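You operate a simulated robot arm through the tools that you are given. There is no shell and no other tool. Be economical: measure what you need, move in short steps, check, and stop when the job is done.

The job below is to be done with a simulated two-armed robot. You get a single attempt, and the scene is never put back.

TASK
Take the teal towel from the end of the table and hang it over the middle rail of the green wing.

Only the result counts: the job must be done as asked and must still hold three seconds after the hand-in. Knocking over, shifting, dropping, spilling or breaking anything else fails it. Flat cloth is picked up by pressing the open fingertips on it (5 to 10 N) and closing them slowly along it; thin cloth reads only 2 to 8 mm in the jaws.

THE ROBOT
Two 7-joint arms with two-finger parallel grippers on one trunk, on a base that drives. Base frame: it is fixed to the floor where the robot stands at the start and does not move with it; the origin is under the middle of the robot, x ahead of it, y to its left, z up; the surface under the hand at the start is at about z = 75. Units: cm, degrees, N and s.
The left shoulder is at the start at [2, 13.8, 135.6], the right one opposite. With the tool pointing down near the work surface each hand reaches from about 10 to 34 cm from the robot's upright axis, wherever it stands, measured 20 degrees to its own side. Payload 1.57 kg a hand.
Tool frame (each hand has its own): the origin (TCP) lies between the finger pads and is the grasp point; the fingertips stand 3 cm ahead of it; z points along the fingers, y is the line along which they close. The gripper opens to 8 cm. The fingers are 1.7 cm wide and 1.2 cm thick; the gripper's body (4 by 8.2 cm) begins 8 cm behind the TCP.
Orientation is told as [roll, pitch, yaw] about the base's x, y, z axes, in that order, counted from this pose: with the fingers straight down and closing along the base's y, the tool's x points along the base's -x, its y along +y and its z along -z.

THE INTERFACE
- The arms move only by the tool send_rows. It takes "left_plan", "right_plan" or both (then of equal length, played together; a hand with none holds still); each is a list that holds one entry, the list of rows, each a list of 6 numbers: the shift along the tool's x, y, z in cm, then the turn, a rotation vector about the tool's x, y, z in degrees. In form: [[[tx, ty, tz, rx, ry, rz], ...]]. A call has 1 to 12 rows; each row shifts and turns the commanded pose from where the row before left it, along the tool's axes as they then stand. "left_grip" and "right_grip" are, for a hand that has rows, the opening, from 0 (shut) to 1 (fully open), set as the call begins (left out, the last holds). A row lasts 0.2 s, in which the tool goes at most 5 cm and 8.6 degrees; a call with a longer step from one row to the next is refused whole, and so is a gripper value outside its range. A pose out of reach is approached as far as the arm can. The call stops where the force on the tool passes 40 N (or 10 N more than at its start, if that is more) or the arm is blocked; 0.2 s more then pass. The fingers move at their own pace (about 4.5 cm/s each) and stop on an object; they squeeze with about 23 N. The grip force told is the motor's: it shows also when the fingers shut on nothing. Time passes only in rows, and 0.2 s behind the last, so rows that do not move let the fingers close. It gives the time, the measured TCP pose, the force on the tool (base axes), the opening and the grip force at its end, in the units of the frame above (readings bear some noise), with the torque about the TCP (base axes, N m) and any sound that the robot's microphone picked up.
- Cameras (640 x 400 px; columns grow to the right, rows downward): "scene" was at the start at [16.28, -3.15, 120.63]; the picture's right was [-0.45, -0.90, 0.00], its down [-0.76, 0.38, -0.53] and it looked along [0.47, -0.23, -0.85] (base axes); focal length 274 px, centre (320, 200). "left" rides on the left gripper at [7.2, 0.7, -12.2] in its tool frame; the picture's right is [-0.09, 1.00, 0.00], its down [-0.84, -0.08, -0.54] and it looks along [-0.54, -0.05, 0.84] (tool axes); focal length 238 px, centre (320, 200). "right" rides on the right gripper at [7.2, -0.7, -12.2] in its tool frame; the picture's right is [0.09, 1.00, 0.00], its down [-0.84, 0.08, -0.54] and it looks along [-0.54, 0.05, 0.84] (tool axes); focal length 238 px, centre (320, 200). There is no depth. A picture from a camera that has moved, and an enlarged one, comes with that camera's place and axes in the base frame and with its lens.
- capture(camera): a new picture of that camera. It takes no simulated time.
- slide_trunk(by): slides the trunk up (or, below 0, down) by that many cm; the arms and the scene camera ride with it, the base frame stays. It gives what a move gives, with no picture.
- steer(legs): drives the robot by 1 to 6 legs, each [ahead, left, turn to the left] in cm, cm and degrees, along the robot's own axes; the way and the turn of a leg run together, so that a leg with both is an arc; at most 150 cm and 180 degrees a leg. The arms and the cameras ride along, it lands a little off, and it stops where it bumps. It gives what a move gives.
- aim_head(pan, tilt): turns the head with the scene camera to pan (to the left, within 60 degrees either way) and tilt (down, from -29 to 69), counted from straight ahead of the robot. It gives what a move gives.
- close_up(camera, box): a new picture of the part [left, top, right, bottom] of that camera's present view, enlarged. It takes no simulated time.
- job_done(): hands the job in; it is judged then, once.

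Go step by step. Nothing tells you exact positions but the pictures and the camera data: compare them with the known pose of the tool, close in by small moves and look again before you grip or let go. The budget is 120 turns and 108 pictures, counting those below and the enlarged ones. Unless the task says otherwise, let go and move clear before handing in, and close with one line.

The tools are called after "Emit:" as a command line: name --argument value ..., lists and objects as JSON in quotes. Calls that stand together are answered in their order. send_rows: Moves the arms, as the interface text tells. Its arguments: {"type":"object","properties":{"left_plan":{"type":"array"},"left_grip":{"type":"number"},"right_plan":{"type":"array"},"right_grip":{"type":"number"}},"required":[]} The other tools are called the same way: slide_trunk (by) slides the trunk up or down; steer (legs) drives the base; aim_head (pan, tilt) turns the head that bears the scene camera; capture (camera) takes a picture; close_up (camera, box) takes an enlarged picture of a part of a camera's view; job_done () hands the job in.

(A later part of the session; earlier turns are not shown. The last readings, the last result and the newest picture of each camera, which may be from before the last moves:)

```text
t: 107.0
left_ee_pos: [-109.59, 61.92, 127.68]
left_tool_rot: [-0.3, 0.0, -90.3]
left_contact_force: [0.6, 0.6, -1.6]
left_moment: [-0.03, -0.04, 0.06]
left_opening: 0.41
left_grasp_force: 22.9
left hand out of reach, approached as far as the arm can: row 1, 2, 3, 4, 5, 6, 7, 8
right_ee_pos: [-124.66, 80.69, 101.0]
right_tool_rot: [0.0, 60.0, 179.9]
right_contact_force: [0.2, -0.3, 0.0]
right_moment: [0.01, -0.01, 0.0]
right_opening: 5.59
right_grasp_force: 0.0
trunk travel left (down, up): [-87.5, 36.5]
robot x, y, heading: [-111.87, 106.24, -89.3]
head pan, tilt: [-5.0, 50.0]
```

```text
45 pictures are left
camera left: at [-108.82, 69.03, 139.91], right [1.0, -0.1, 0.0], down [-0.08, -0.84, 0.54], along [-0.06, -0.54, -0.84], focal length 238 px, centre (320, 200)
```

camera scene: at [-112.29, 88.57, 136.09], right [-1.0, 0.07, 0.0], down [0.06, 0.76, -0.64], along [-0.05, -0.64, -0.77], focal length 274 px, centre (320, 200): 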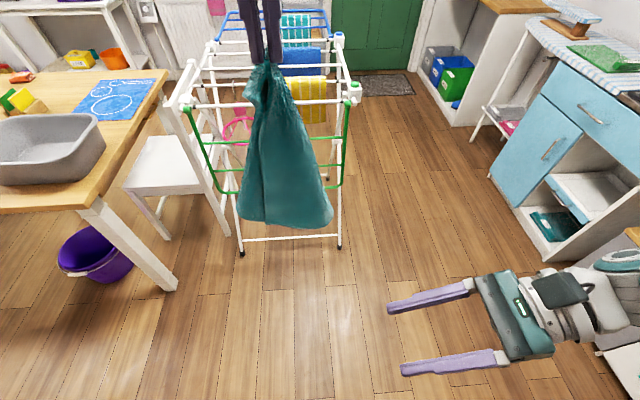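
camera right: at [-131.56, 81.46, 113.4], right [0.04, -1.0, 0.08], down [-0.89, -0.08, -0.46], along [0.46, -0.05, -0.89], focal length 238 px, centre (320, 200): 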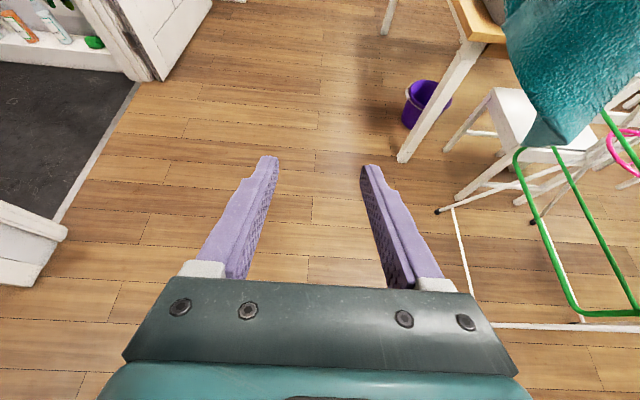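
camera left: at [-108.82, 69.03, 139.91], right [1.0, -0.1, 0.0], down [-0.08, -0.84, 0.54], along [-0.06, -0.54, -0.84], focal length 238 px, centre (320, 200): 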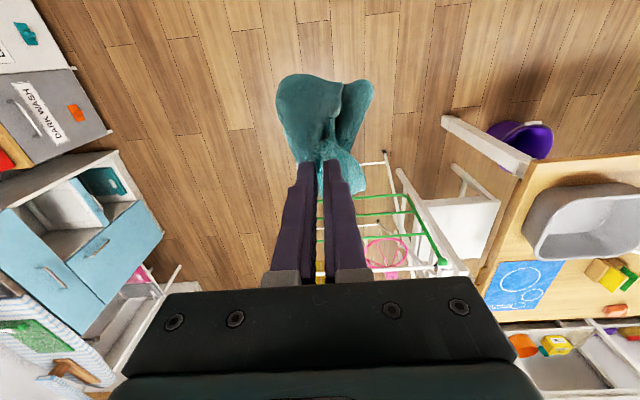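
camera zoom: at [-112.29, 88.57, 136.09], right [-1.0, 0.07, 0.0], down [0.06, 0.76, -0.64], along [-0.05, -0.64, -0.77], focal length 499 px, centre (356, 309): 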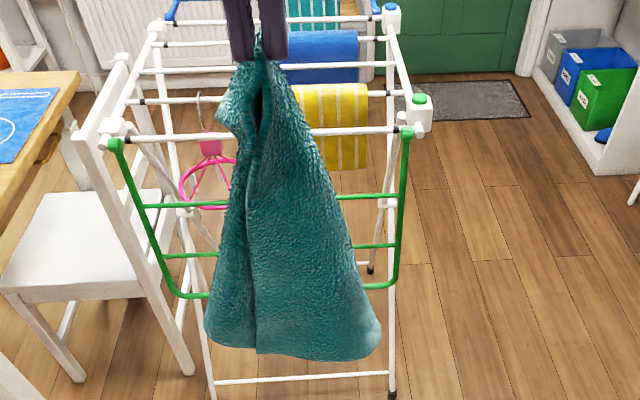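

The hanging shape makes an in‑air re-grasp awkward, so I'll return to the free spot on the table, lay the towel down and pick it up anew. First reset the right hand to tool-down.

Emit:
send_rows --right_plan '[[[0, 0, 0, 0, -8.5, 0], [0, 0, 0, 0, -8.5, 0], [0, 0, 0, 0, -8.5, 0], [0, 0, 0, 0, -8.5, 0], [0, 0, 0, 0, -8.5, 0], [0, 0, 0, 0, -8.5, 0], [0, 0, 0, 0, -8.5, 0], [0, 0, 0, 0, -0.5, 0], [0, 0, 0, 0, 0, -8.5], [0, 0, 0, 0, 0, -8.5], [0, 0, 0, 0, 0, -8.5], [0, 0, 0, 0, 0, -8.5]]]'

Emit:
send_rows --right_plan '[[[0, 0, 0, 0, 0, -8.5], [0, 0, 0, 0, 0, -8.5], [0, 0, 0, 0, 0, -8.5], [0, 0, 0, 0, 0, -8.5], [0, 0, 0, 0, 0, -8.5], [0, 0, 0, 0, 0, -8.5], [0, 0, 0, 0, 0, -5], [0, 0, 0, 0, 0, 0]]]'

Emit:
steer --legs '[[0, 0, 90], [113, 0, 0], [0, -125, 0]]'

Emit:
capture --camera "scene"

Emit:
capture --camera "right"

```text
t: 109.8
left_ee_pos: [-109.59, 62.04, 127.58]
left_tool_rot: [-0.2, 0.0, -90.2]
left_contact_force: [-0.9, -0.1, -1.0]
left_moment: [-0.02, 0.0, 0.05]
left_opening: 0.41
left_grasp_force: 23.3
right_ee_pos: [-129.09, 79.92, 100.98]
right_tool_rot: [-2.0, -4.5, -146.3]
right_contact_force: [-0.4, -0.4, -0.3]
right_moment: [0.03, 0.04, 0.01]
right_opening: 5.6
right_grasp_force: 0.0
trunk travel left (down, up): [-87.5, 36.5]
robot x, y, heading: [-111.63, 106.58, -89.1]
head pan, tilt: [-5.0, 50.0]
stopped in row 12 (right hand): the arm was blocked; the commanded pose is now the measured one
```

```text
t: 111.6
left_ee_pos: [-109.45, 61.98, 127.6]
left_tool_rot: [-0.2, 0.0, -90.3]
left_contact_force: [-0.3, -0.5, -0.5]
left_moment: [-0.03, -0.03, 0.07]
left_opening: 0.45
left_grasp_force: 23.1
right_ee_pos: [-128.25, 80.03, 100.97]
right_tool_rot: [-4.0, -0.8, -90.3]
right_contact_force: [-0.3, 0.1, -0.7]
right_moment: [-0.04, 0.02, -0.05]
right_opening: 5.58
right_grasp_force: 0.1
trunk travel left (down, up): [-87.5, 36.5]
robot x, y, heading: [-111.97, 106.08, -89.0]
head pan, tilt: [-5.0, 50.0]
```

```text
t: 127.5
left_ee_pos: [50.22, -16.74, 127.64]
left_tool_rot: [-0.3, 0.0, -0.3]
left_contact_force: [0.3, -0.1, -0.7]
left_moment: [-0.03, 0.0, -0.08]
left_opening: 0.42
left_grasp_force: 23.2
right_ee_pos: [32.17, -35.55, 100.9]
right_tool_rot: [-4.0, -0.8, -0.3]
right_contact_force: [0.5, -0.4, -0.1]
right_moment: [-0.01, -0.01, -0.01]
right_opening: 5.59
right_grasp_force: 0.1
trunk travel left (down, up): [-87.5, 36.5]
robot x, y, heading: [5.94, -19.6, 0.7]
head pan, tilt: [-5.0, 50.0]
```

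```text
44 pictures are left
camera scene: at [23.65, -19.8, 136.09], right [-0.07, -1.0, 0.0], down [-0.76, 0.05, -0.64], along [0.64, -0.05, -0.77], focal length 274 px, centre (320, 200)
```

scene: 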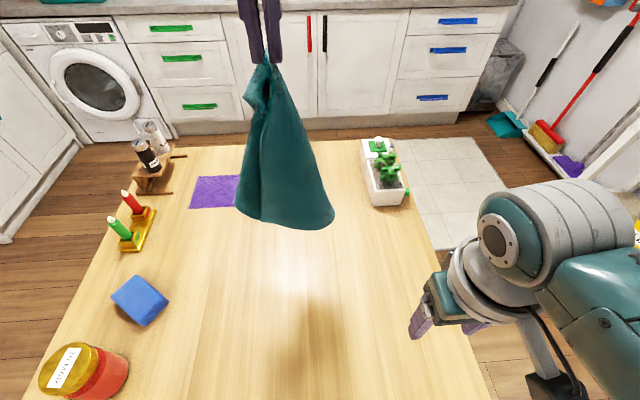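

```text
43 pictures are left
camera right: at [24.84, -35.28, 113.11], right [-0.09, 0.99, -0.07], down [0.83, 0.11, 0.55], along [0.55, -0.01, -0.83], focal length 238 px, centre (320, 200)
```

right: 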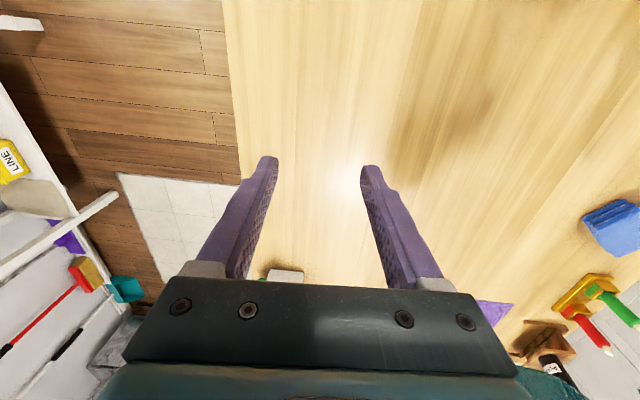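

The free table area is large. I lower the trunk until the towel's bottom touches, then lay it toward the robot.

Emit:
slide_trunk --by -20

Emit:
send_rows --left_plan '[[[0, 0, 2, 0, 0, 0], [0, 0, 2, 0, 0, 0], [0, 0, 2, 0, 0, 0], [0, 0, 0, 0, 0, 0]]]'

Emit:
aim_head --pan 0 --tilt 45

Emit:
capture --camera "scene"

```text
t: 129.6
left_ee_pos: [50.33, -16.78, 107.63]
left_tool_rot: [-0.2, 0.0, -0.2]
left_contact_force: [0.6, -1.0, -0.4]
left_moment: [0.01, 0.01, -0.07]
left_opening: 0.42
left_grasp_force: 23.0
right_ee_pos: [32.08, -35.56, 80.88]
right_tool_rot: [-4.1, -0.9, -0.3]
right_contact_force: [0.1, 0.1, 0.3]
right_moment: [0.0, 0.04, 0.0]
right_opening: 5.58
right_grasp_force: 0.1
trunk travel left (down, up): [-67.5, 56.5]
robot x, y, heading: [5.7, -19.06, 0.8]
head pan, tilt: [-5.0, 50.0]
```

```text
t: 130.6
left_ee_pos: [49.75, -16.52, 101.8]
left_tool_rot: [-0.1, 0.0, -0.1]
left_contact_force: [0.6, 0.4, -0.6]
left_moment: [0.01, 0.0, -0.09]
left_opening: 0.41
left_grasp_force: 23.0
left hand out of reach, approached as far as the arm can: row 3
right_ee_pos: [32.28, -35.63, 80.89]
right_tool_rot: [-4.0, -0.7, -0.4]
right_contact_force: [-0.3, 0.4, -0.6]
right_moment: [0.01, -0.01, 0.0]
right_opening: 5.57
right_grasp_force: 0.1
trunk travel left (down, up): [-67.5, 56.5]
robot x, y, heading: [5.98, -19.14, 1.0]
head pan, tilt: [-5.0, 50.0]
```

```text
t: 131.3
left_ee_pos: [49.8, -16.57, 101.7]
left_tool_rot: [-0.2, 0.0, -0.2]
left_contact_force: [0.1, 0.7, -0.5]
left_moment: [0.03, -0.02, -0.06]
left_opening: 0.43
left_grasp_force: 22.8
right_ee_pos: [32.2, -35.53, 80.97]
right_tool_rot: [-4.0, -0.8, -0.4]
right_contact_force: [0.6, 0.4, -0.5]
right_moment: [0.01, 0.0, -0.02]
right_opening: 5.59
right_grasp_force: 0.1
trunk travel left (down, up): [-67.5, 56.5]
robot x, y, heading: [5.78, -19.26, 1.0]
head pan, tilt: [0.0, 45.0]
```

```text
42 pictures are left
camera scene: at [24.1, -19.12, 116.78], right [0.02, -1.0, 0.0], down [-0.71, -0.01, -0.71], along [0.71, 0.01, -0.71], focal length 274 px, centre (320, 200)
```

scene: 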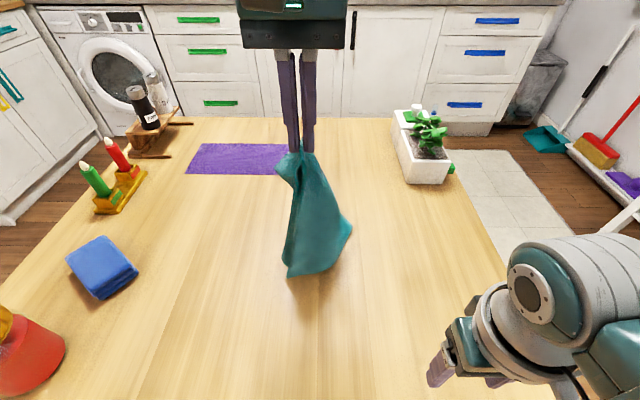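

The towel's corner is at the table. I'll swing the left hand down along its reach arc, then back the base up to draw the towel out flat; the right hand goes up out of the way.

Emit:
send_rows --left_plan '[[[0.5, 0, 2, 0, 0, 0], [0.6, 0, 2, 0, 0, 0], [0.7, 0, 2, 0, 0, 0], [0.8, 0, 2, 0, 0, 0], [0.9, 0, 2, 0, 0, 0], [1.0, 0, 2, 0, 0, 0], [1.15, 0, 2, 0, 0, 0], [1.3, 0, 2, 0, 0, 0], [1.5, 0, 2, 0, 0, 0], [1.7, 0, 2, 0, 0, 0], [0, 0, 0, 0, 0, 0]]]' --right_plan '[[[0, -0.5, -1.5, 0, 0, 0], [0, -0.5, -1.5, 0, 0, 0], [0, -0.5, -1.5, 0, 0, 0], [0, -0.5, -1.5, 0, 0, 0], [0, -0.5, -1.5, 0, 0, 0], [0, -0.5, -1.5, 0, 0, 0], [0, -0.5, -1.5, 0, 0, 0], [0, -0.5, -1.5, 0, 0, 0], [0, 0, 0, 0, 0, 0], [0, 0, 0, 0, 0, 0], [0, 0, 0, 0, 0, 0]]]'

Emit:
steer --legs '[[-12, 0, 0]]'

Emit:
capture --camera "scene"

Emit:
capture --camera "left"

```text
t: 133.7
left_ee_pos: [40.43, -16.37, 81.46]
left_tool_rot: [0.2, -0.2, 0.2]
left_contact_force: [0.1, -0.2, 0.3]
left_moment: [-0.02, 0.02, -0.1]
left_opening: 0.42
left_grasp_force: 23.4
left hand out of reach, approached as far as the arm can: row 6
right_ee_pos: [31.99, -38.81, 93.21]
right_tool_rot: [-4.3, -0.8, -0.4]
right_contact_force: [-0.2, 0.5, 0.3]
right_moment: [0.0, -0.04, -0.02]
right_opening: 5.61
right_grasp_force: 0.0
trunk travel left (down, up): [-67.5, 56.5]
robot x, y, heading: [6.06, -19.03, 1.0]
head pan, tilt: [0.0, 45.0]
```

```text
t: 134.9
left_ee_pos: [28.63, -16.68, 81.44]
left_tool_rot: [0.1, -0.1, 0.1]
left_contact_force: [0.8, 0.8, -0.1]
left_moment: [0.0, -0.05, -0.06]
left_opening: 0.43
left_grasp_force: 23.6
right_ee_pos: [20.15, -39.0, 93.17]
right_tool_rot: [-4.2, -0.8, -0.5]
right_contact_force: [0.0, 0.4, 0.4]
right_moment: [0.02, 0.02, 0.05]
right_opening: 5.57
right_grasp_force: 0.0
trunk travel left (down, up): [-67.5, 56.5]
robot x, y, heading: [-5.9, -19.53, 0.9]
head pan, tilt: [0.0, 45.0]
```

```text
41 pictures are left
camera scene: at [12.0, -19.79, 116.14], right [-0.04, -1.0, 0.0], down [-0.76, 0.03, -0.65], along [0.65, -0.03, -0.76], focal length 274 px, centre (320, 200)
```

scene: 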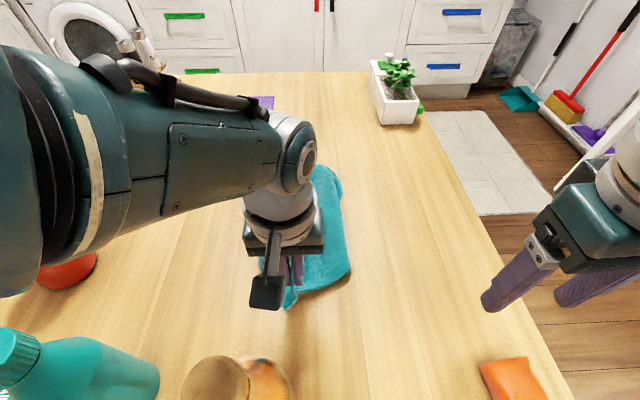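

```text
40 pictures are left
camera left: at [21.32, -16.1, 93.66], right [0.09, 1.0, 0.0], down [0.84, -0.08, 0.54], along [0.54, -0.05, -0.84], focal length 238 px, centre (320, 200)
```

left: 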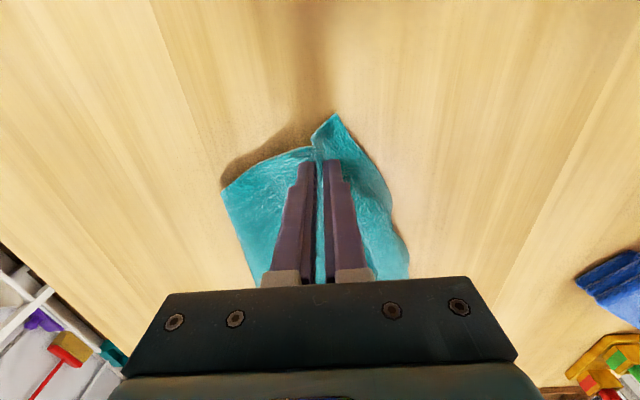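

The towel is laid out ahead of the hand. I lower the last bit, release, and lift clear to see it.

Emit:
send_rows --left_plan '[[[0.5, 0, 1.2, 0, 0, 0], [0.5, 0, 1.0, 0, 0, 0], [0, 0, 0, 0, 0, 0]]]'

Emit:
send_rows --left_plan '[[[0, 0, 0, 0, 0, 0], [0, 0, 0, 0, 0, 0], [0, 0, -0.3, 0, 0, 0], [0, 0, -1.5, 0, 0, 0], [-0.5, 0, -2.5, 0, 0, 0], [-0.5, 0, -2.5, 0, 0, 0], [-1, 0.5, -2.5, 0, 0, 0], [-1, 1.5, -2.5, 0, 0, 0], [-1, 2, -2.5, 0, 0, 0], [0, 3, -2.5, 0, 0, 0], [0, 3, -2, 0, 0, 0], [0, 3, -2, 0, 0, 0]]]' --left_grip 0.4

Emit:
capture --camera "scene"

Emit:
capture --camera "right"

```text
t: 135.7
left_ee_pos: [27.2, -16.47, 79.46]
left_tool_rot: [0.2, -0.1, 0.0]
left_contact_force: [0.3, -0.8, 0.8]
left_moment: [0.02, 0.02, -0.08]
left_opening: 0.43
left_grasp_force: 23.0
left hand out of reach, approached as far as the arm can: row 2
right_ee_pos: [20.26, -39.12, 93.26]
right_tool_rot: [-4.4, -0.8, -0.4]
right_contact_force: [-0.2, 0.0, 0.9]
right_moment: [0.0, 0.03, -0.02]
right_opening: 5.61
right_grasp_force: 0.1
trunk travel left (down, up): [-67.5, 56.5]
robot x, y, heading: [-6.19, -19.7, 0.9]
head pan, tilt: [0.0, 45.0]
```

```text
t: 138.3
left_ee_pos: [31.62, -2.35, 99.86]
left_tool_rot: [1.9, -0.3, 0.7]
left_contact_force: [0.9, 0.0, -0.5]
left_moment: [0.01, -0.02, -0.02]
left_opening: 3.19
left_grasp_force: 0.0
left hand out of reach, approached as far as the arm can: row 12
right_ee_pos: [20.23, -39.01, 93.34]
right_tool_rot: [-4.3, -0.8, -0.3]
right_contact_force: [0.4, -0.1, -0.4]
right_moment: [0.03, 0.01, 0.01]
right_opening: 5.61
right_grasp_force: 0.1
trunk travel left (down, up): [-67.5, 56.5]
robot x, y, heading: [-5.8, -19.26, 0.8]
head pan, tilt: [0.0, 45.0]
```

```text
39 pictures are left
camera scene: at [12.43, -19.33, 116.79], right [0.02, -1.0, 0.0], down [-0.71, -0.01, -0.71], along [0.71, 0.01, -0.71], focal length 274 px, centre (320, 200)
```

scene: 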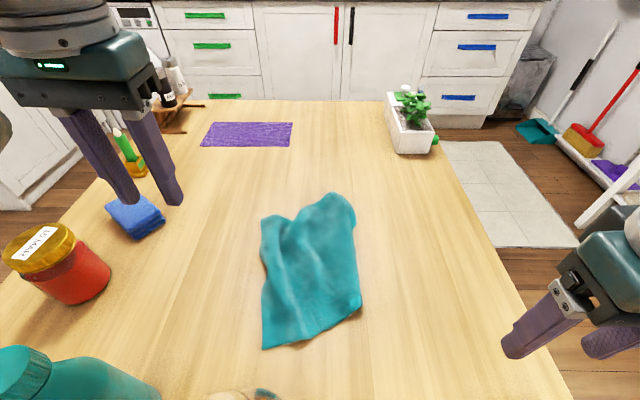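

```text
38 pictures are left
camera right: at [12.99, -38.72, 105.42], right [-0.08, 0.99, -0.08], down [0.83, 0.11, 0.55], along [0.55, -0.02, -0.83], focal length 238 px, centre (320, 200)
```

right: 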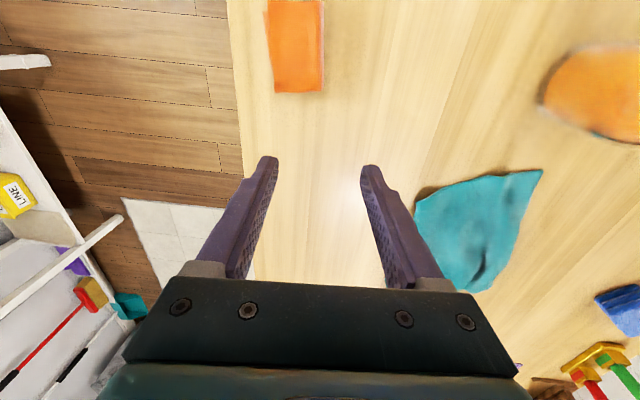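

The towel now lies as a neat folded strip, about 15 × 25 cm (near edge from (25,−11) to (31,−25)). I'll pick it by the middle of its near edge with the right hand alone; first shift the base so it's comfortably in reach.

Emit:
steer --legs '[[4, 14, 0]]'

Emit:
send_rows --right_plan '[[[-1.5, 1.85, 0.5, -4.2, 0, 0], [-1.5, 1.85, 0.5, 0, 0, -5], [-1.5, 1.85, 0.5, 0, 0, -5], [-1.5, 1.85, 0.5, 0, 0, -5], [0, 0, 0, 0, 0, 0]]]' --right_grip 0.75

Emit:
capture --camera "right"

Emit:
capture --camera "scene"

```text
t: 139.7
left_ee_pos: [35.49, 11.64, 99.94]
left_tool_rot: [1.4, -0.4, 1.1]
left_contact_force: [0.5, -0.4, 0.0]
left_moment: [-0.03, -0.01, -0.01]
left_opening: 3.19
left_grasp_force: 0.1
right_ee_pos: [24.1, -25.14, 93.3]
right_tool_rot: [-4.3, -0.8, -0.4]
right_contact_force: [0.3, 0.3, -0.8]
right_moment: [0.0, -0.03, 0.01]
right_opening: 5.59
right_grasp_force: 0.1
trunk travel left (down, up): [-67.5, 56.5]
robot x, y, heading: [-2.26, -5.45, 0.6]
head pan, tilt: [0.0, 45.0]
```

```text
t: 140.9
left_ee_pos: [35.61, 12.09, 99.91]
left_tool_rot: [2.1, -0.4, 1.4]
left_contact_force: [-0.5, 0.1, -0.1]
left_moment: [-0.02, -0.02, 0.01]
left_opening: 3.21
left_grasp_force: 0.0
right_ee_pos: [29.88, -17.39, 91.23]
right_tool_rot: [-0.2, -1.0, 14.6]
right_contact_force: [-0.4, -0.2, -0.7]
right_moment: [0.0, -0.01, -0.03]
right_opening: 5.99
right_grasp_force: 0.1
trunk travel left (down, up): [-67.5, 56.5]
robot x, y, heading: [-2.17, -5.53, 0.9]
head pan, tilt: [0.0, 45.0]
```

```text
37 pictures are left
camera right: at [22.98, -19.76, 103.34], right [-0.34, 0.94, -0.01], down [0.78, 0.29, 0.55], along [0.52, 0.18, -0.83], focal length 238 px, centre (320, 200)
```

right: 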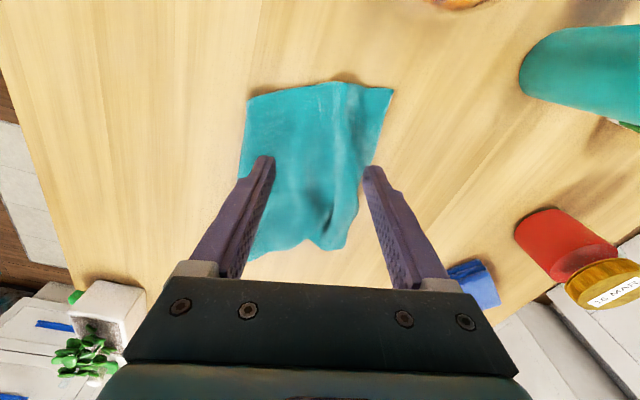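

```text
36 pictures are left
camera scene: at [16.25, -5.33, 116.78], right [0.01, -1.0, 0.0], down [-0.71, -0.01, -0.71], along [0.71, 0.01, -0.71], focal length 274 px, centre (320, 200)
```

scene: 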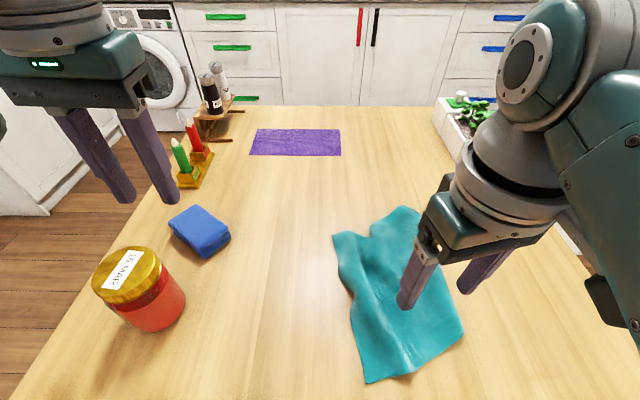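

The towel strip's centreline is at y≈−17.8. I move to about 4.5 cm inside the near edge and descend to just above it.

Emit:
send_rows --right_plan '[[[-1, -0.4, 2.4, 0, 0, 0], [-0.9, -0.4, 2.4, 0, 0, 0], [0, 0, 2.4, 0, 0, 0], [0, 0, 2.4, 0, 0, 0], [0, 0, 1.4, 0, 0, 0], [0, 0, 0.5, 0, 0, 0], [0, 0, 0, 0, 0, 0]]]'

Emit:
capture --camera "right"

```text
t: 142.5
left_ee_pos: [35.6, 12.11, 99.85]
left_tool_rot: [1.9, -0.4, 1.3]
left_contact_force: [-0.1, 0.3, 0.0]
left_moment: [0.0, 0.01, 0.0]
left_opening: 3.19
left_grasp_force: 0.1
right_ee_pos: [31.79, -17.63, 79.77]
right_tool_rot: [-0.3, -0.7, 14.6]
right_contact_force: [-0.4, -0.1, -0.3]
right_moment: [0.01, 0.02, 0.01]
right_opening: 6.0
right_grasp_force: 0.2
trunk travel left (down, up): [-67.5, 56.5]
robot x, y, heading: [-2.28, -5.58, 0.9]
head pan, tilt: [0.0, 45.0]
```

```text
35 pictures are left
camera right: at [24.9, -20.07, 91.84], right [-0.34, 0.94, -0.01], down [0.78, 0.29, 0.55], along [0.52, 0.18, -0.83], focal length 238 px, centre (320, 200)
```

right: 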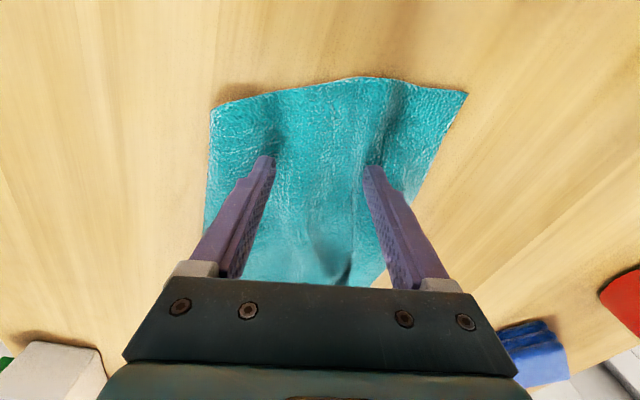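

Well centred. Press gently.

Emit:
send_rows --right_plan '[[[0, 0, 0.4, 0, 0, 0], [0, 0, 0.4, 0, 0, 0], [0, 0, 0.3, 0, 0, 0], [0, 0, 0.2, 0, 0, 0], [0, 0, 0, 0, 0, 0]]]'

```text
t: 143.7
left_ee_pos: [35.56, 12.06, 99.97]
left_tool_rot: [2.0, -0.4, 1.5]
left_contact_force: [-0.5, -0.6, -0.9]
left_moment: [0.02, 0.0, -0.02]
left_opening: 3.2
left_grasp_force: 0.0
right_ee_pos: [31.87, -17.66, 78.5]
right_tool_rot: [-0.5, -0.8, 14.7]
right_contact_force: [-2.4, 0.5, 11.5]
right_moment: [-0.38, -0.07, -0.13]
right_opening: 5.94
right_grasp_force: 0.0
trunk travel left (down, up): [-67.5, 56.5]
robot x, y, heading: [-1.74, -5.71, 0.9]
head pan, tilt: [0.0, 45.0]
```

Contact at about 11 N; ease a hair and close slowly in steps.

Emit:
send_rows --right_plan '[[[0, 0, -0.08, 0, 0, 0]]]' --right_grip 0.6

Emit:
send_rows --right_plan '[[[0, 0, 0, 0, 0, 0]]]' --right_grip 0.45

Emit:
send_rows --right_plan '[[[0, 0, 0, 0, 0, 0]]]' --right_grip 0.3

Emit:
send_rows --right_plan '[[[0, 0, 0, 0, 0, 0]]]' --right_grip 0.15

Emit:
send_rows --right_plan '[[[0, 0, 0, 0, 0, 0], [0, 0, 0, 0, 0, 0], [0, 0, 0, 0, 0, 0]]]' --right_grip 0

Emit:
capture --camera "right"

```text
t: 144.1
left_ee_pos: [35.67, 12.12, 99.87]
left_tool_rot: [2.0, -0.4, 1.4]
left_contact_force: [0.2, 0.0, 0.3]
left_moment: [0.02, 0.01, -0.01]
left_opening: 3.21
left_grasp_force: 0.2
right_ee_pos: [32.0, -17.83, 78.6]
right_tool_rot: [-0.3, -0.9, 14.6]
right_contact_force: [-0.5, -0.7, 7.2]
right_moment: [-0.19, -0.09, 0.03]
right_opening: 4.8
right_grasp_force: 0.1
trunk travel left (down, up): [-67.5, 56.5]
robot x, y, heading: [-2.08, -4.96, 0.9]
head pan, tilt: [0.0, 45.0]
```

```text
t: 144.5
left_ee_pos: [35.56, 11.99, 99.86]
left_tool_rot: [2.0, -0.3, 1.5]
left_contact_force: [-0.2, 0.4, 0.6]
left_moment: [0.02, -0.01, 0.0]
left_opening: 3.18
left_grasp_force: 0.0
right_ee_pos: [31.89, -17.76, 78.3]
right_tool_rot: [-0.3, -0.9, 14.8]
right_contact_force: [0.6, 0.0, 6.9]
right_moment: [-0.12, -0.1, 0.02]
right_opening: 3.6
right_grasp_force: 0.1
trunk travel left (down, up): [-67.5, 56.5]
robot x, y, heading: [-2.29, -5.68, 0.8]
head pan, tilt: [0.0, 45.0]
```

```text
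t: 144.9
left_ee_pos: [35.59, 12.1, 100.02]
left_tool_rot: [1.9, -0.4, 1.4]
left_contact_force: [-0.1, 0.7, -0.3]
left_moment: [0.0, -0.03, 0.03]
left_opening: 3.22
left_grasp_force: 0.0
right_ee_pos: [31.94, -17.76, 78.56]
right_tool_rot: [-0.2, -0.8, 14.6]
right_contact_force: [0.2, -0.2, 7.1]
right_moment: [-0.13, -0.05, 0.0]
right_opening: 2.44
right_grasp_force: 0.1
trunk travel left (down, up): [-67.5, 56.5]
robot x, y, heading: [-2.02, -5.64, 1.0]
head pan, tilt: [0.0, 45.0]
```

```text
t: 145.3
left_ee_pos: [35.63, 12.15, 99.95]
left_tool_rot: [1.9, -0.4, 1.4]
left_contact_force: [-0.1, -0.6, -1.3]
left_moment: [0.02, 0.03, -0.01]
left_opening: 3.22
left_grasp_force: 0.1
right_ee_pos: [31.91, -17.71, 78.6]
right_tool_rot: [-0.4, -0.9, 14.6]
right_contact_force: [0.3, -0.2, 7.5]
right_moment: [-0.09, -0.03, 0.02]
right_opening: 1.28
right_grasp_force: 0.1
trunk travel left (down, up): [-67.5, 56.5]
robot x, y, heading: [-2.2, -5.39, 0.7]
head pan, tilt: [0.0, 45.0]
```

```text
t: 146.1
left_ee_pos: [35.62, 12.15, 100.0]
left_tool_rot: [1.8, -0.4, 1.4]
left_contact_force: [0.3, 0.1, 0.0]
left_moment: [0.06, 0.0, 0.02]
left_opening: 3.2
left_grasp_force: 0.1
right_ee_pos: [31.87, -17.8, 78.54]
right_tool_rot: [-0.4, -0.8, 14.6]
right_contact_force: [-0.1, -0.5, 5.8]
right_moment: [-0.07, -0.08, -0.02]
right_opening: 0.51
right_grasp_force: 23.3
trunk travel left (down, up): [-67.5, 56.5]
robot x, y, heading: [-2.22, -5.57, 0.9]
head pan, tilt: [0.0, 45.0]
```

```text
34 pictures are left
camera right: at [25.02, -20.14, 90.69], right [-0.34, 0.94, -0.01], down [0.78, 0.29, 0.55], along [0.52, 0.18, -0.83], focal length 238 px, centre (320, 200)
```

right: 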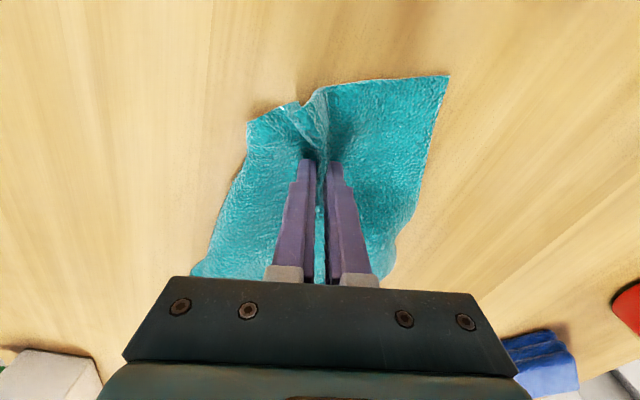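

Gripped (5 mm). Lift and look.

Emit:
send_rows --right_plan '[[[0, 0, -1, 0, 0, 0], [0, 0, -2, 0, 0, 0], [0, 0, -2, 0, 0, 0], [0, 0, -2, 0, 0, 0], [0, 0, -2, 0, 0, 0], [0, 0, -2, 0, 0, 0], [0, 0, -2, 0, 0, 0], [0, 0, 0, 0, 0, 0]]]'

Emit:
slide_trunk --by 25

Emit:
capture --camera "scene"

Emit:
capture --camera "right"

```text
t: 147.9
left_ee_pos: [35.55, 12.16, 99.98]
left_tool_rot: [2.0, -0.3, 1.3]
left_contact_force: [-1.1, -0.6, 0.3]
left_moment: [0.0, 0.0, -0.03]
left_opening: 3.23
left_grasp_force: 0.1
right_ee_pos: [31.73, -17.8, 91.45]
right_tool_rot: [-0.2, -0.7, 14.6]
right_contact_force: [0.5, 0.0, -0.4]
right_moment: [-0.01, 0.02, 0.02]
right_opening: 0.51
right_grasp_force: 23.6
trunk travel left (down, up): [-67.5, 56.5]
robot x, y, heading: [-1.81, -5.55, 0.8]
head pan, tilt: [0.0, 45.0]
```

```text
t: 150.5
left_ee_pos: [35.53, 12.11, 124.92]
left_tool_rot: [2.0, -0.4, 1.3]
left_contact_force: [0.0, -0.4, -0.6]
left_moment: [0.0, -0.03, 0.03]
left_opening: 3.22
left_grasp_force: 0.1
right_ee_pos: [31.68, -17.75, 116.52]
right_tool_rot: [-0.3, -0.7, 14.6]
right_contact_force: [1.1, 0.4, -0.6]
right_moment: [-0.03, 0.04, -0.04]
right_opening: 0.51
right_grasp_force: 22.9
trunk travel left (down, up): [-92.5, 31.5]
robot x, y, heading: [-1.88, -5.32, 0.6]
head pan, tilt: [0.0, 45.0]
```

```text
33 pictures are left
camera scene: at [16.25, -5.33, 141.78], right [0.01, -1.0, 0.0], down [-0.71, -0.01, -0.71], along [0.71, 0.01, -0.71], focal length 274 px, centre (320, 200)
```

scene: 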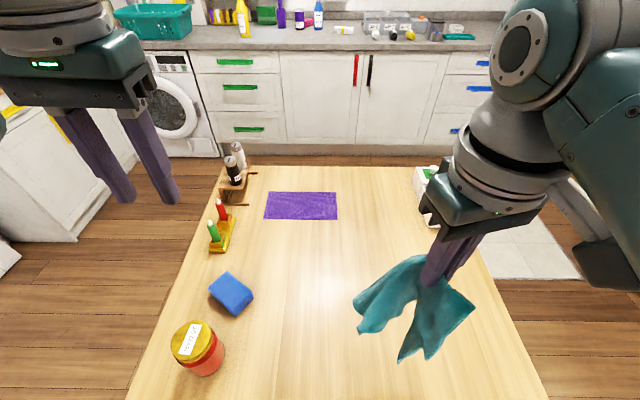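

```text
32 pictures are left
camera right: at [24.83, -20.15, 128.6], right [-0.34, 0.94, -0.01], down [0.78, 0.29, 0.55], along [0.52, 0.18, -0.83], focal length 238 px, centre (320, 200)
```

right: 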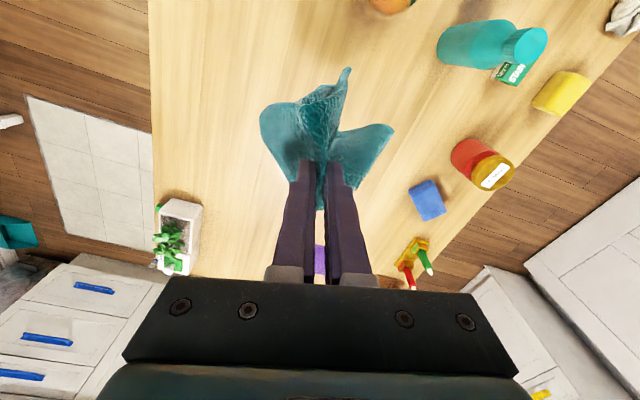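

The right hand holds the towel firmly near its centre, flaps hanging ~15 cm. I carry it back to the rack, clear of everything.

Emit:
steer --legs '[[0, 83, 0], [0, 0, -90.5], [0, -100, 0]]'

Emit:
send_rows --right_plan '[[[0, 0, 0, 0, 0, 7], [0, 0, 0, 0, 0, 7], [-2.25, 0, 0, 0, -7.5, 0], [-2.23, 0, 0.29, 0, -7.5, 0], [-2.17, 0, 0.58, 0, -7.5, 0], [-2.08, 0, 0.86, 0, -7.5, 0], [-1.95, 0, 1.13, 0, -7.5, 0], [-1.79, 0, 1.37, 0, -7.5, 0], [-1.59, 0, 1.59, 0, -7.5, 0], [-1.37, 0, 1.79, 0, -7.5, 0], [0, 0, 0, 0, 0, 0]]]'

Emit:
aim_head --pan 5 --tilt 45

Emit:
capture --camera "scene"

```text
t: 163.3
left_ee_pos: [-82.85, 35.53, 124.87]
left_tool_rot: [2.0, -0.4, -86.5]
left_contact_force: [0.4, 0.0, 0.5]
left_moment: [-0.02, 0.0, 0.02]
left_opening: 3.21
left_grasp_force: 0.1
right_ee_pos: [-112.81, 38.25, 116.33]
right_tool_rot: [-0.3, -0.7, -73.4]
right_contact_force: [-1.1, -0.1, 0.0]
right_moment: [-0.02, -0.04, 0.06]
right_opening: 0.5
right_grasp_force: 23.2
trunk travel left (down, up): [-92.5, 31.5]
robot x, y, heading: [-101.98, 72.37, -87.3]
head pan, tilt: [0.0, 45.0]
```

```text
t: 165.7
left_ee_pos: [-82.58, 35.51, 124.79]
left_tool_rot: [2.1, -0.5, -86.4]
left_contact_force: [0.3, 1.0, -0.4]
left_moment: [-0.01, -0.06, 0.01]
left_opening: 3.2
left_grasp_force: 0.1
right_ee_pos: [-111.88, 20.34, 116.74]
right_tool_rot: [-0.3, -60.8, -87.2]
right_contact_force: [0.1, 0.2, -0.2]
right_moment: [-0.01, 0.03, 0.04]
right_opening: 0.48
right_grasp_force: 22.5
trunk travel left (down, up): [-92.5, 31.5]
robot x, y, heading: [-101.74, 72.66, -87.2]
head pan, tilt: [0.0, 45.0]
```

```text
t: 166.4
left_ee_pos: [-82.53, 35.46, 124.84]
left_tool_rot: [2.1, -0.4, -86.4]
left_contact_force: [0.6, 0.2, 0.0]
left_moment: [0.0, -0.02, 0.02]
left_opening: 3.18
left_grasp_force: 0.1
right_ee_pos: [-111.85, 20.31, 116.71]
right_tool_rot: [-0.3, -60.9, -87.1]
right_contact_force: [0.7, -0.4, -0.8]
right_moment: [-0.05, -0.02, 0.02]
right_opening: 0.49
right_grasp_force: 22.8
trunk travel left (down, up): [-92.5, 31.5]
robot x, y, heading: [-101.97, 72.27, -86.9]
head pan, tilt: [5.0, 45.0]
```

```text
31 pictures are left
camera scene: at [-99.95, 54.33, 141.78], right [-0.99, -0.14, 0.0], down [-0.1, 0.7, -0.71], along [0.1, -0.7, -0.71], focal length 274 px, centre (320, 200)
```

scene: 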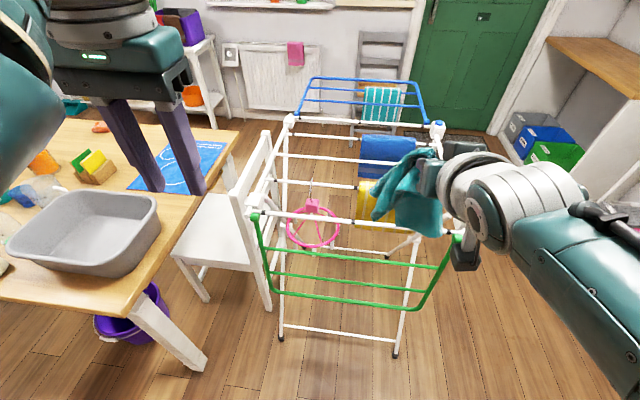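

The wing is clear in front of the right hand. I square up the heading and lower the trunk, towel still outside the wing.

Emit:
steer --legs '[[0, 0, -2.8]]'

Emit:
slide_trunk --by -38

Emit:
capture --camera "scene"

Emit:
capture --camera "right"

Emit:
capture --camera "left"

```text
t: 167.2
left_ee_pos: [-84.38, 34.74, 124.76]
left_tool_rot: [2.1, -0.4, -89.1]
left_contact_force: [0.6, -0.2, -1.3]
left_moment: [-0.01, -0.02, -0.01]
left_opening: 3.19
left_grasp_force: 0.1
right_ee_pos: [-114.36, 20.89, 116.77]
right_tool_rot: [-0.3, -60.7, -89.8]
right_contact_force: [0.3, 0.0, -0.6]
right_moment: [0.03, 0.04, 0.06]
right_opening: 0.48
right_grasp_force: 22.7
trunk travel left (down, up): [-92.5, 31.5]
robot x, y, heading: [-101.86, 72.34, -89.9]
head pan, tilt: [5.0, 45.0]
```

```text
t: 170.9
left_ee_pos: [-84.38, 34.52, 86.89]
left_tool_rot: [2.2, -0.4, -89.2]
left_contact_force: [-0.4, -0.1, -0.6]
left_moment: [0.04, -0.01, -0.01]
left_opening: 3.19
left_grasp_force: 0.0
right_ee_pos: [-114.36, 20.86, 78.74]
right_tool_rot: [-0.2, -60.8, -89.8]
right_contact_force: [0.2, 0.0, -0.3]
right_moment: [0.01, 0.0, 0.07]
right_opening: 0.48
right_grasp_force: 23.3
trunk travel left (down, up): [-54.5, 69.5]
robot x, y, heading: [-101.84, 72.71, -89.9]
head pan, tilt: [5.0, 45.0]
```

```text
30 pictures are left
camera scene: at [-100.8, 54.28, 103.79], right [-1.0, -0.09, 0.0], down [-0.06, 0.7, -0.71], along [0.06, -0.7, -0.71], focal length 274 px, centre (320, 200)
```

scene: 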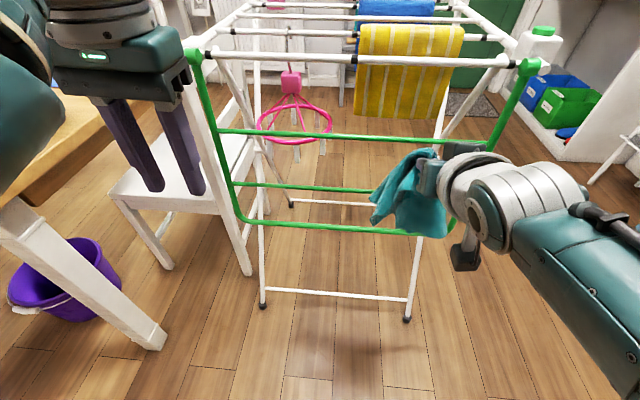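

```text
29 pictures are left
camera right: at [-114.96, 35.11, 78.47], right [1.0, 0.04, -0.08], down [0.08, 0.06, 0.99], along [0.05, -1.0, 0.06], focal length 238 px, centre (320, 200)
```

right: 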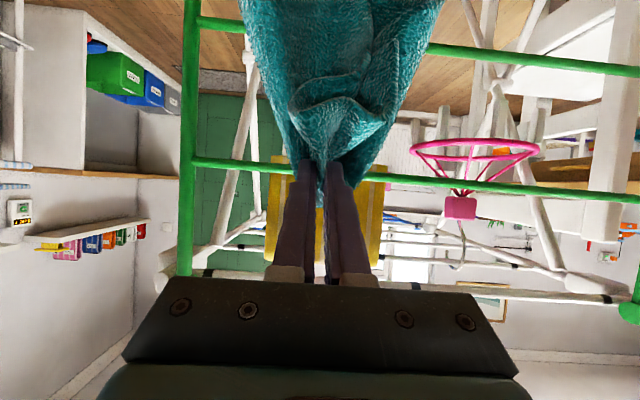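

```text
28 pictures are left
camera left: at [-84.33, 41.86, 99.13], right [1.0, -0.08, 0.04], down [-0.08, -0.83, 0.54], along [-0.01, -0.55, -0.84], focal length 238 px, centre (320, 200)
```

left: 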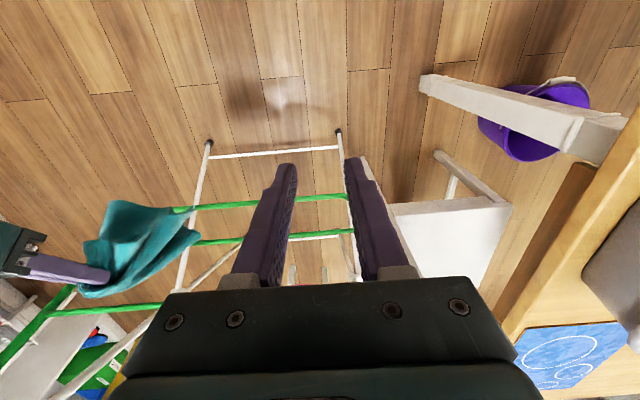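

Several views agree: middle rail z≈64.4, upper z≈77, wing plane y≈11.6. Entry runs along the tool axis through the gap; first lower, then drive 6 cm in.

Emit:
slide_trunk --by -6.2

Emit:
steer --legs '[[6, 0, 0]]'

Emit:
capture --camera "scene"

Emit:
capture --camera "right"

```text
t: 171.9
left_ee_pos: [-84.23, 34.56, 80.73]
left_tool_rot: [2.2, -0.3, -89.1]
left_contact_force: [0.8, 0.0, 0.5]
left_moment: [-0.01, 0.0, 0.0]
left_opening: 3.2
left_grasp_force: 0.0
right_ee_pos: [-114.3, 20.85, 72.61]
right_tool_rot: [-0.2, -60.8, -89.8]
right_contact_force: [0.3, -0.7, -0.3]
right_moment: [0.04, 0.03, 0.05]
right_opening: 0.49
right_grasp_force: 23.0
trunk travel left (down, up): [-48.3, 75.7]
robot x, y, heading: [-101.47, 72.31, -89.8]
head pan, tilt: [5.0, 45.0]
```

```text
t: 172.9
left_ee_pos: [-84.34, 28.6, 80.77]
left_tool_rot: [2.3, -0.4, -89.0]
left_contact_force: [0.5, 0.3, -0.8]
left_moment: [0.01, 0.0, 0.03]
left_opening: 3.19
left_grasp_force: 0.0
right_ee_pos: [-114.35, 14.89, 72.5]
right_tool_rot: [-0.3, -60.8, -89.8]
right_contact_force: [0.0, -0.4, -0.4]
right_moment: [0.02, 0.01, 0.06]
right_opening: 0.46
right_grasp_force: 23.0
trunk travel left (down, up): [-48.3, 75.7]
robot x, y, heading: [-101.81, 66.35, -89.8]
head pan, tilt: [5.0, 45.0]
```

```text
27 pictures are left
camera scene: at [-100.78, 48.24, 97.59], right [-1.0, -0.09, 0.0], down [-0.06, 0.7, -0.71], along [0.06, -0.7, -0.71], focal length 274 px, centre (320, 200)
```

scene: 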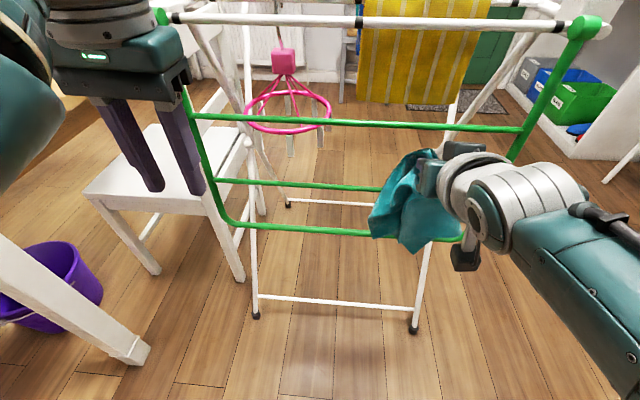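

```text
26 pictures are left
camera right: at [-114.95, 29.08, 72.27], right [1.0, 0.04, -0.08], down [0.08, 0.06, 0.99], along [0.05, -1.0, 0.06], focal length 238 px, centre (320, 200)
```

right: 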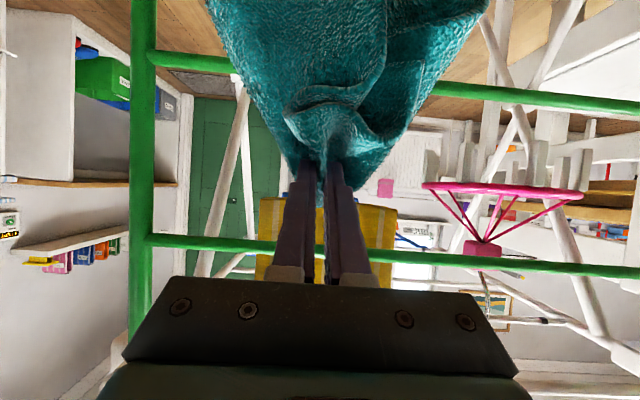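

Fingertips are right at the gap between upper and middle rails. Next step in: lower 3.3, drive 6.

Emit:
slide_trunk --by -3.2

Emit:
steer --legs '[[6, 0, 0]]'

Emit:
capture --camera "scene"

Emit:
capture --camera "right"

```text
t: 173.6
left_ee_pos: [-84.38, 28.62, 77.5]
left_tool_rot: [2.2, -0.4, -89.0]
left_contact_force: [0.3, -0.2, 0.3]
left_moment: [0.01, -0.02, -0.01]
left_opening: 3.19
left_grasp_force: 0.0
right_ee_pos: [-114.34, 14.95, 69.29]
right_tool_rot: [-0.3, -60.8, -89.7]
right_contact_force: [-0.9, 1.6, 2.2]
right_moment: [0.04, 0.02, 0.05]
right_opening: 0.47
right_grasp_force: 23.0
trunk travel left (down, up): [-45.1, 78.9]
robot x, y, heading: [-101.61, 66.31, -89.8]
head pan, tilt: [5.0, 45.0]
```

```text
t: 174.6
left_ee_pos: [-84.35, 22.68, 77.59]
left_tool_rot: [2.3, -0.3, -89.1]
left_contact_force: [-0.9, -0.2, 1.0]
left_moment: [0.02, 0.0, 0.02]
left_opening: 3.23
left_grasp_force: 0.1
right_ee_pos: [-114.38, 9.02, 69.29]
right_tool_rot: [-0.3, -60.7, -89.7]
right_contact_force: [-0.1, -0.4, 0.5]
right_moment: [0.04, 0.02, 0.0]
right_opening: 0.5
right_grasp_force: 23.1
trunk travel left (down, up): [-45.1, 78.9]
robot x, y, heading: [-101.56, 60.65, -89.9]
head pan, tilt: [5.0, 45.0]
```

```text
25 pictures are left
camera scene: at [-100.78, 42.35, 94.39], right [-1.0, -0.09, 0.0], down [-0.06, 0.7, -0.71], along [0.06, -0.7, -0.71], focal length 274 px, centre (320, 200)
```

scene: 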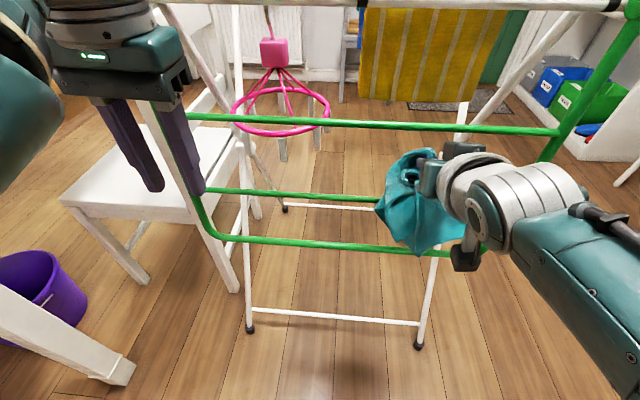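

```text
24 pictures are left
camera right: at [-114.95, 23.21, 69.06], right [1.0, 0.04, -0.08], down [0.08, 0.06, 0.99], along [0.05, -1.0, 0.06], focal length 238 px, centre (320, 200)
```

right: 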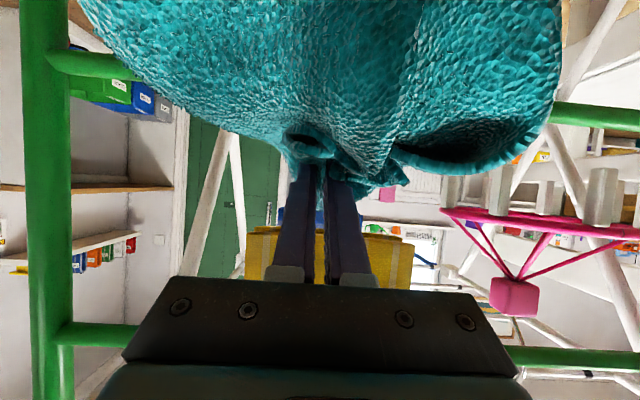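

The towel is draping over the middle rail as the fingers pass. Next: lower 2, drive 4, then finish with the arm along the tool axis (left hand must stay clear of the wing).

Emit:
slide_trunk --by -2

Emit:
steer --legs '[[4, 0, 0]]'

Emit:
send_rows --right_plan '[[[0, 0, 0.8, 0, 0, 0], [0, 0, 0.8, 0, 0, 0], [0, 0, 0.8, 0, 0, 0], [0, 0, 0.8, 0, 0, 0], [0, 0, 0, 0, 0, 0]]]'

Emit:
capture --camera "scene"

Emit:
capture --camera "right"

Emit:
capture --camera "left"

```text
t: 175.3
left_ee_pos: [-84.25, 22.79, 75.55]
left_tool_rot: [2.3, -0.3, -89.0]
left_contact_force: [0.2, -0.2, -0.1]
left_moment: [-0.02, 0.02, 0.0]
left_opening: 3.21
left_grasp_force: 0.0
right_ee_pos: [-114.33, 9.06, 67.3]
right_tool_rot: [-0.3, -60.6, -89.8]
right_contact_force: [-0.7, -1.0, 0.4]
right_moment: [0.02, 0.01, 0.03]
right_opening: 0.51
right_grasp_force: 23.1
trunk travel left (down, up): [-43.1, 80.9]
robot x, y, heading: [-101.49, 60.69, -89.7]
head pan, tilt: [5.0, 45.0]
```

```text
t: 176.2
left_ee_pos: [-84.31, 18.74, 75.57]
left_tool_rot: [2.1, -0.4, -89.0]
left_contact_force: [0.7, -0.2, 0.1]
left_moment: [0.02, 0.02, -0.02]
left_opening: 3.19
left_grasp_force: 0.2
right_ee_pos: [-114.28, 5.12, 67.27]
right_tool_rot: [-0.3, -60.7, -89.7]
right_contact_force: [0.0, -0.3, -0.3]
right_moment: [0.05, 0.02, 0.0]
right_opening: 0.48
right_grasp_force: 22.8
trunk travel left (down, up): [-43.1, 80.9]
robot x, y, heading: [-101.32, 56.8, -89.9]
head pan, tilt: [5.0, 45.0]
```

```text
t: 177.3
left_ee_pos: [-84.19, 18.87, 75.4]
left_tool_rot: [2.2, -0.4, -89.0]
left_contact_force: [0.5, 0.2, -0.2]
left_moment: [-0.01, -0.01, -0.04]
left_opening: 3.2
left_grasp_force: 0.1
right_ee_pos: [-114.27, 2.23, 65.65]
right_tool_rot: [-0.3, -60.7, -89.7]
right_contact_force: [0.0, 0.2, 0.2]
right_moment: [0.03, 0.02, 0.03]
right_opening: 0.48
right_grasp_force: 23.1
trunk travel left (down, up): [-43.1, 80.9]
robot x, y, heading: [-102.05, 56.37, -89.9]
head pan, tilt: [5.0, 45.0]
```

```text
23 pictures are left
camera scene: at [-100.76, 38.43, 92.38], right [-1.0, -0.09, 0.0], down [-0.06, 0.7, -0.71], along [0.06, -0.7, -0.71], focal length 274 px, centre (320, 200)
```

scene: 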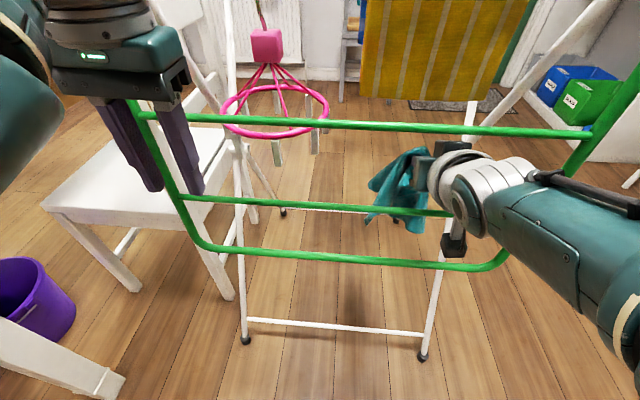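

```text
22 pictures are left
camera right: at [-114.94, 16.52, 65.43], right [1.0, 0.04, -0.08], down [0.08, 0.06, 0.99], along [0.05, -1.0, 0.06], focal length 238 px, centre (320, 200)
```

right: 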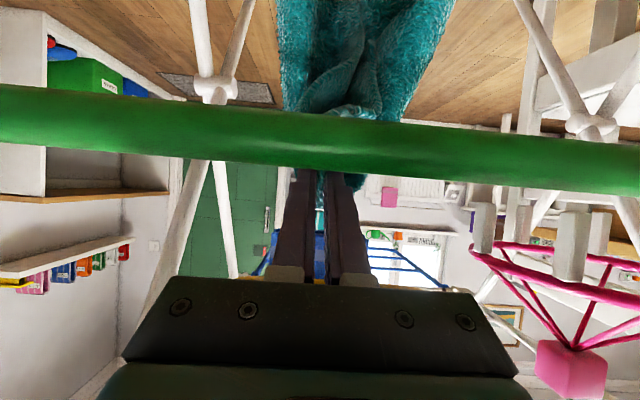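

```text
21 pictures are left
camera left: at [-84.24, 25.99, 87.72], right [1.0, -0.07, 0.04], down [-0.08, -0.83, 0.54], along [-0.01, -0.55, -0.84], focal length 238 px, centre (320, 200)
```

left: 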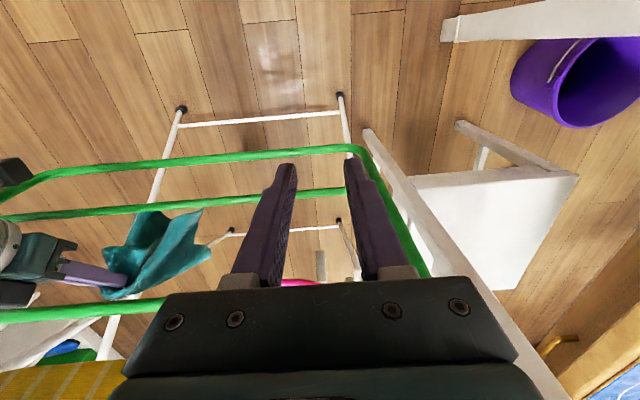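

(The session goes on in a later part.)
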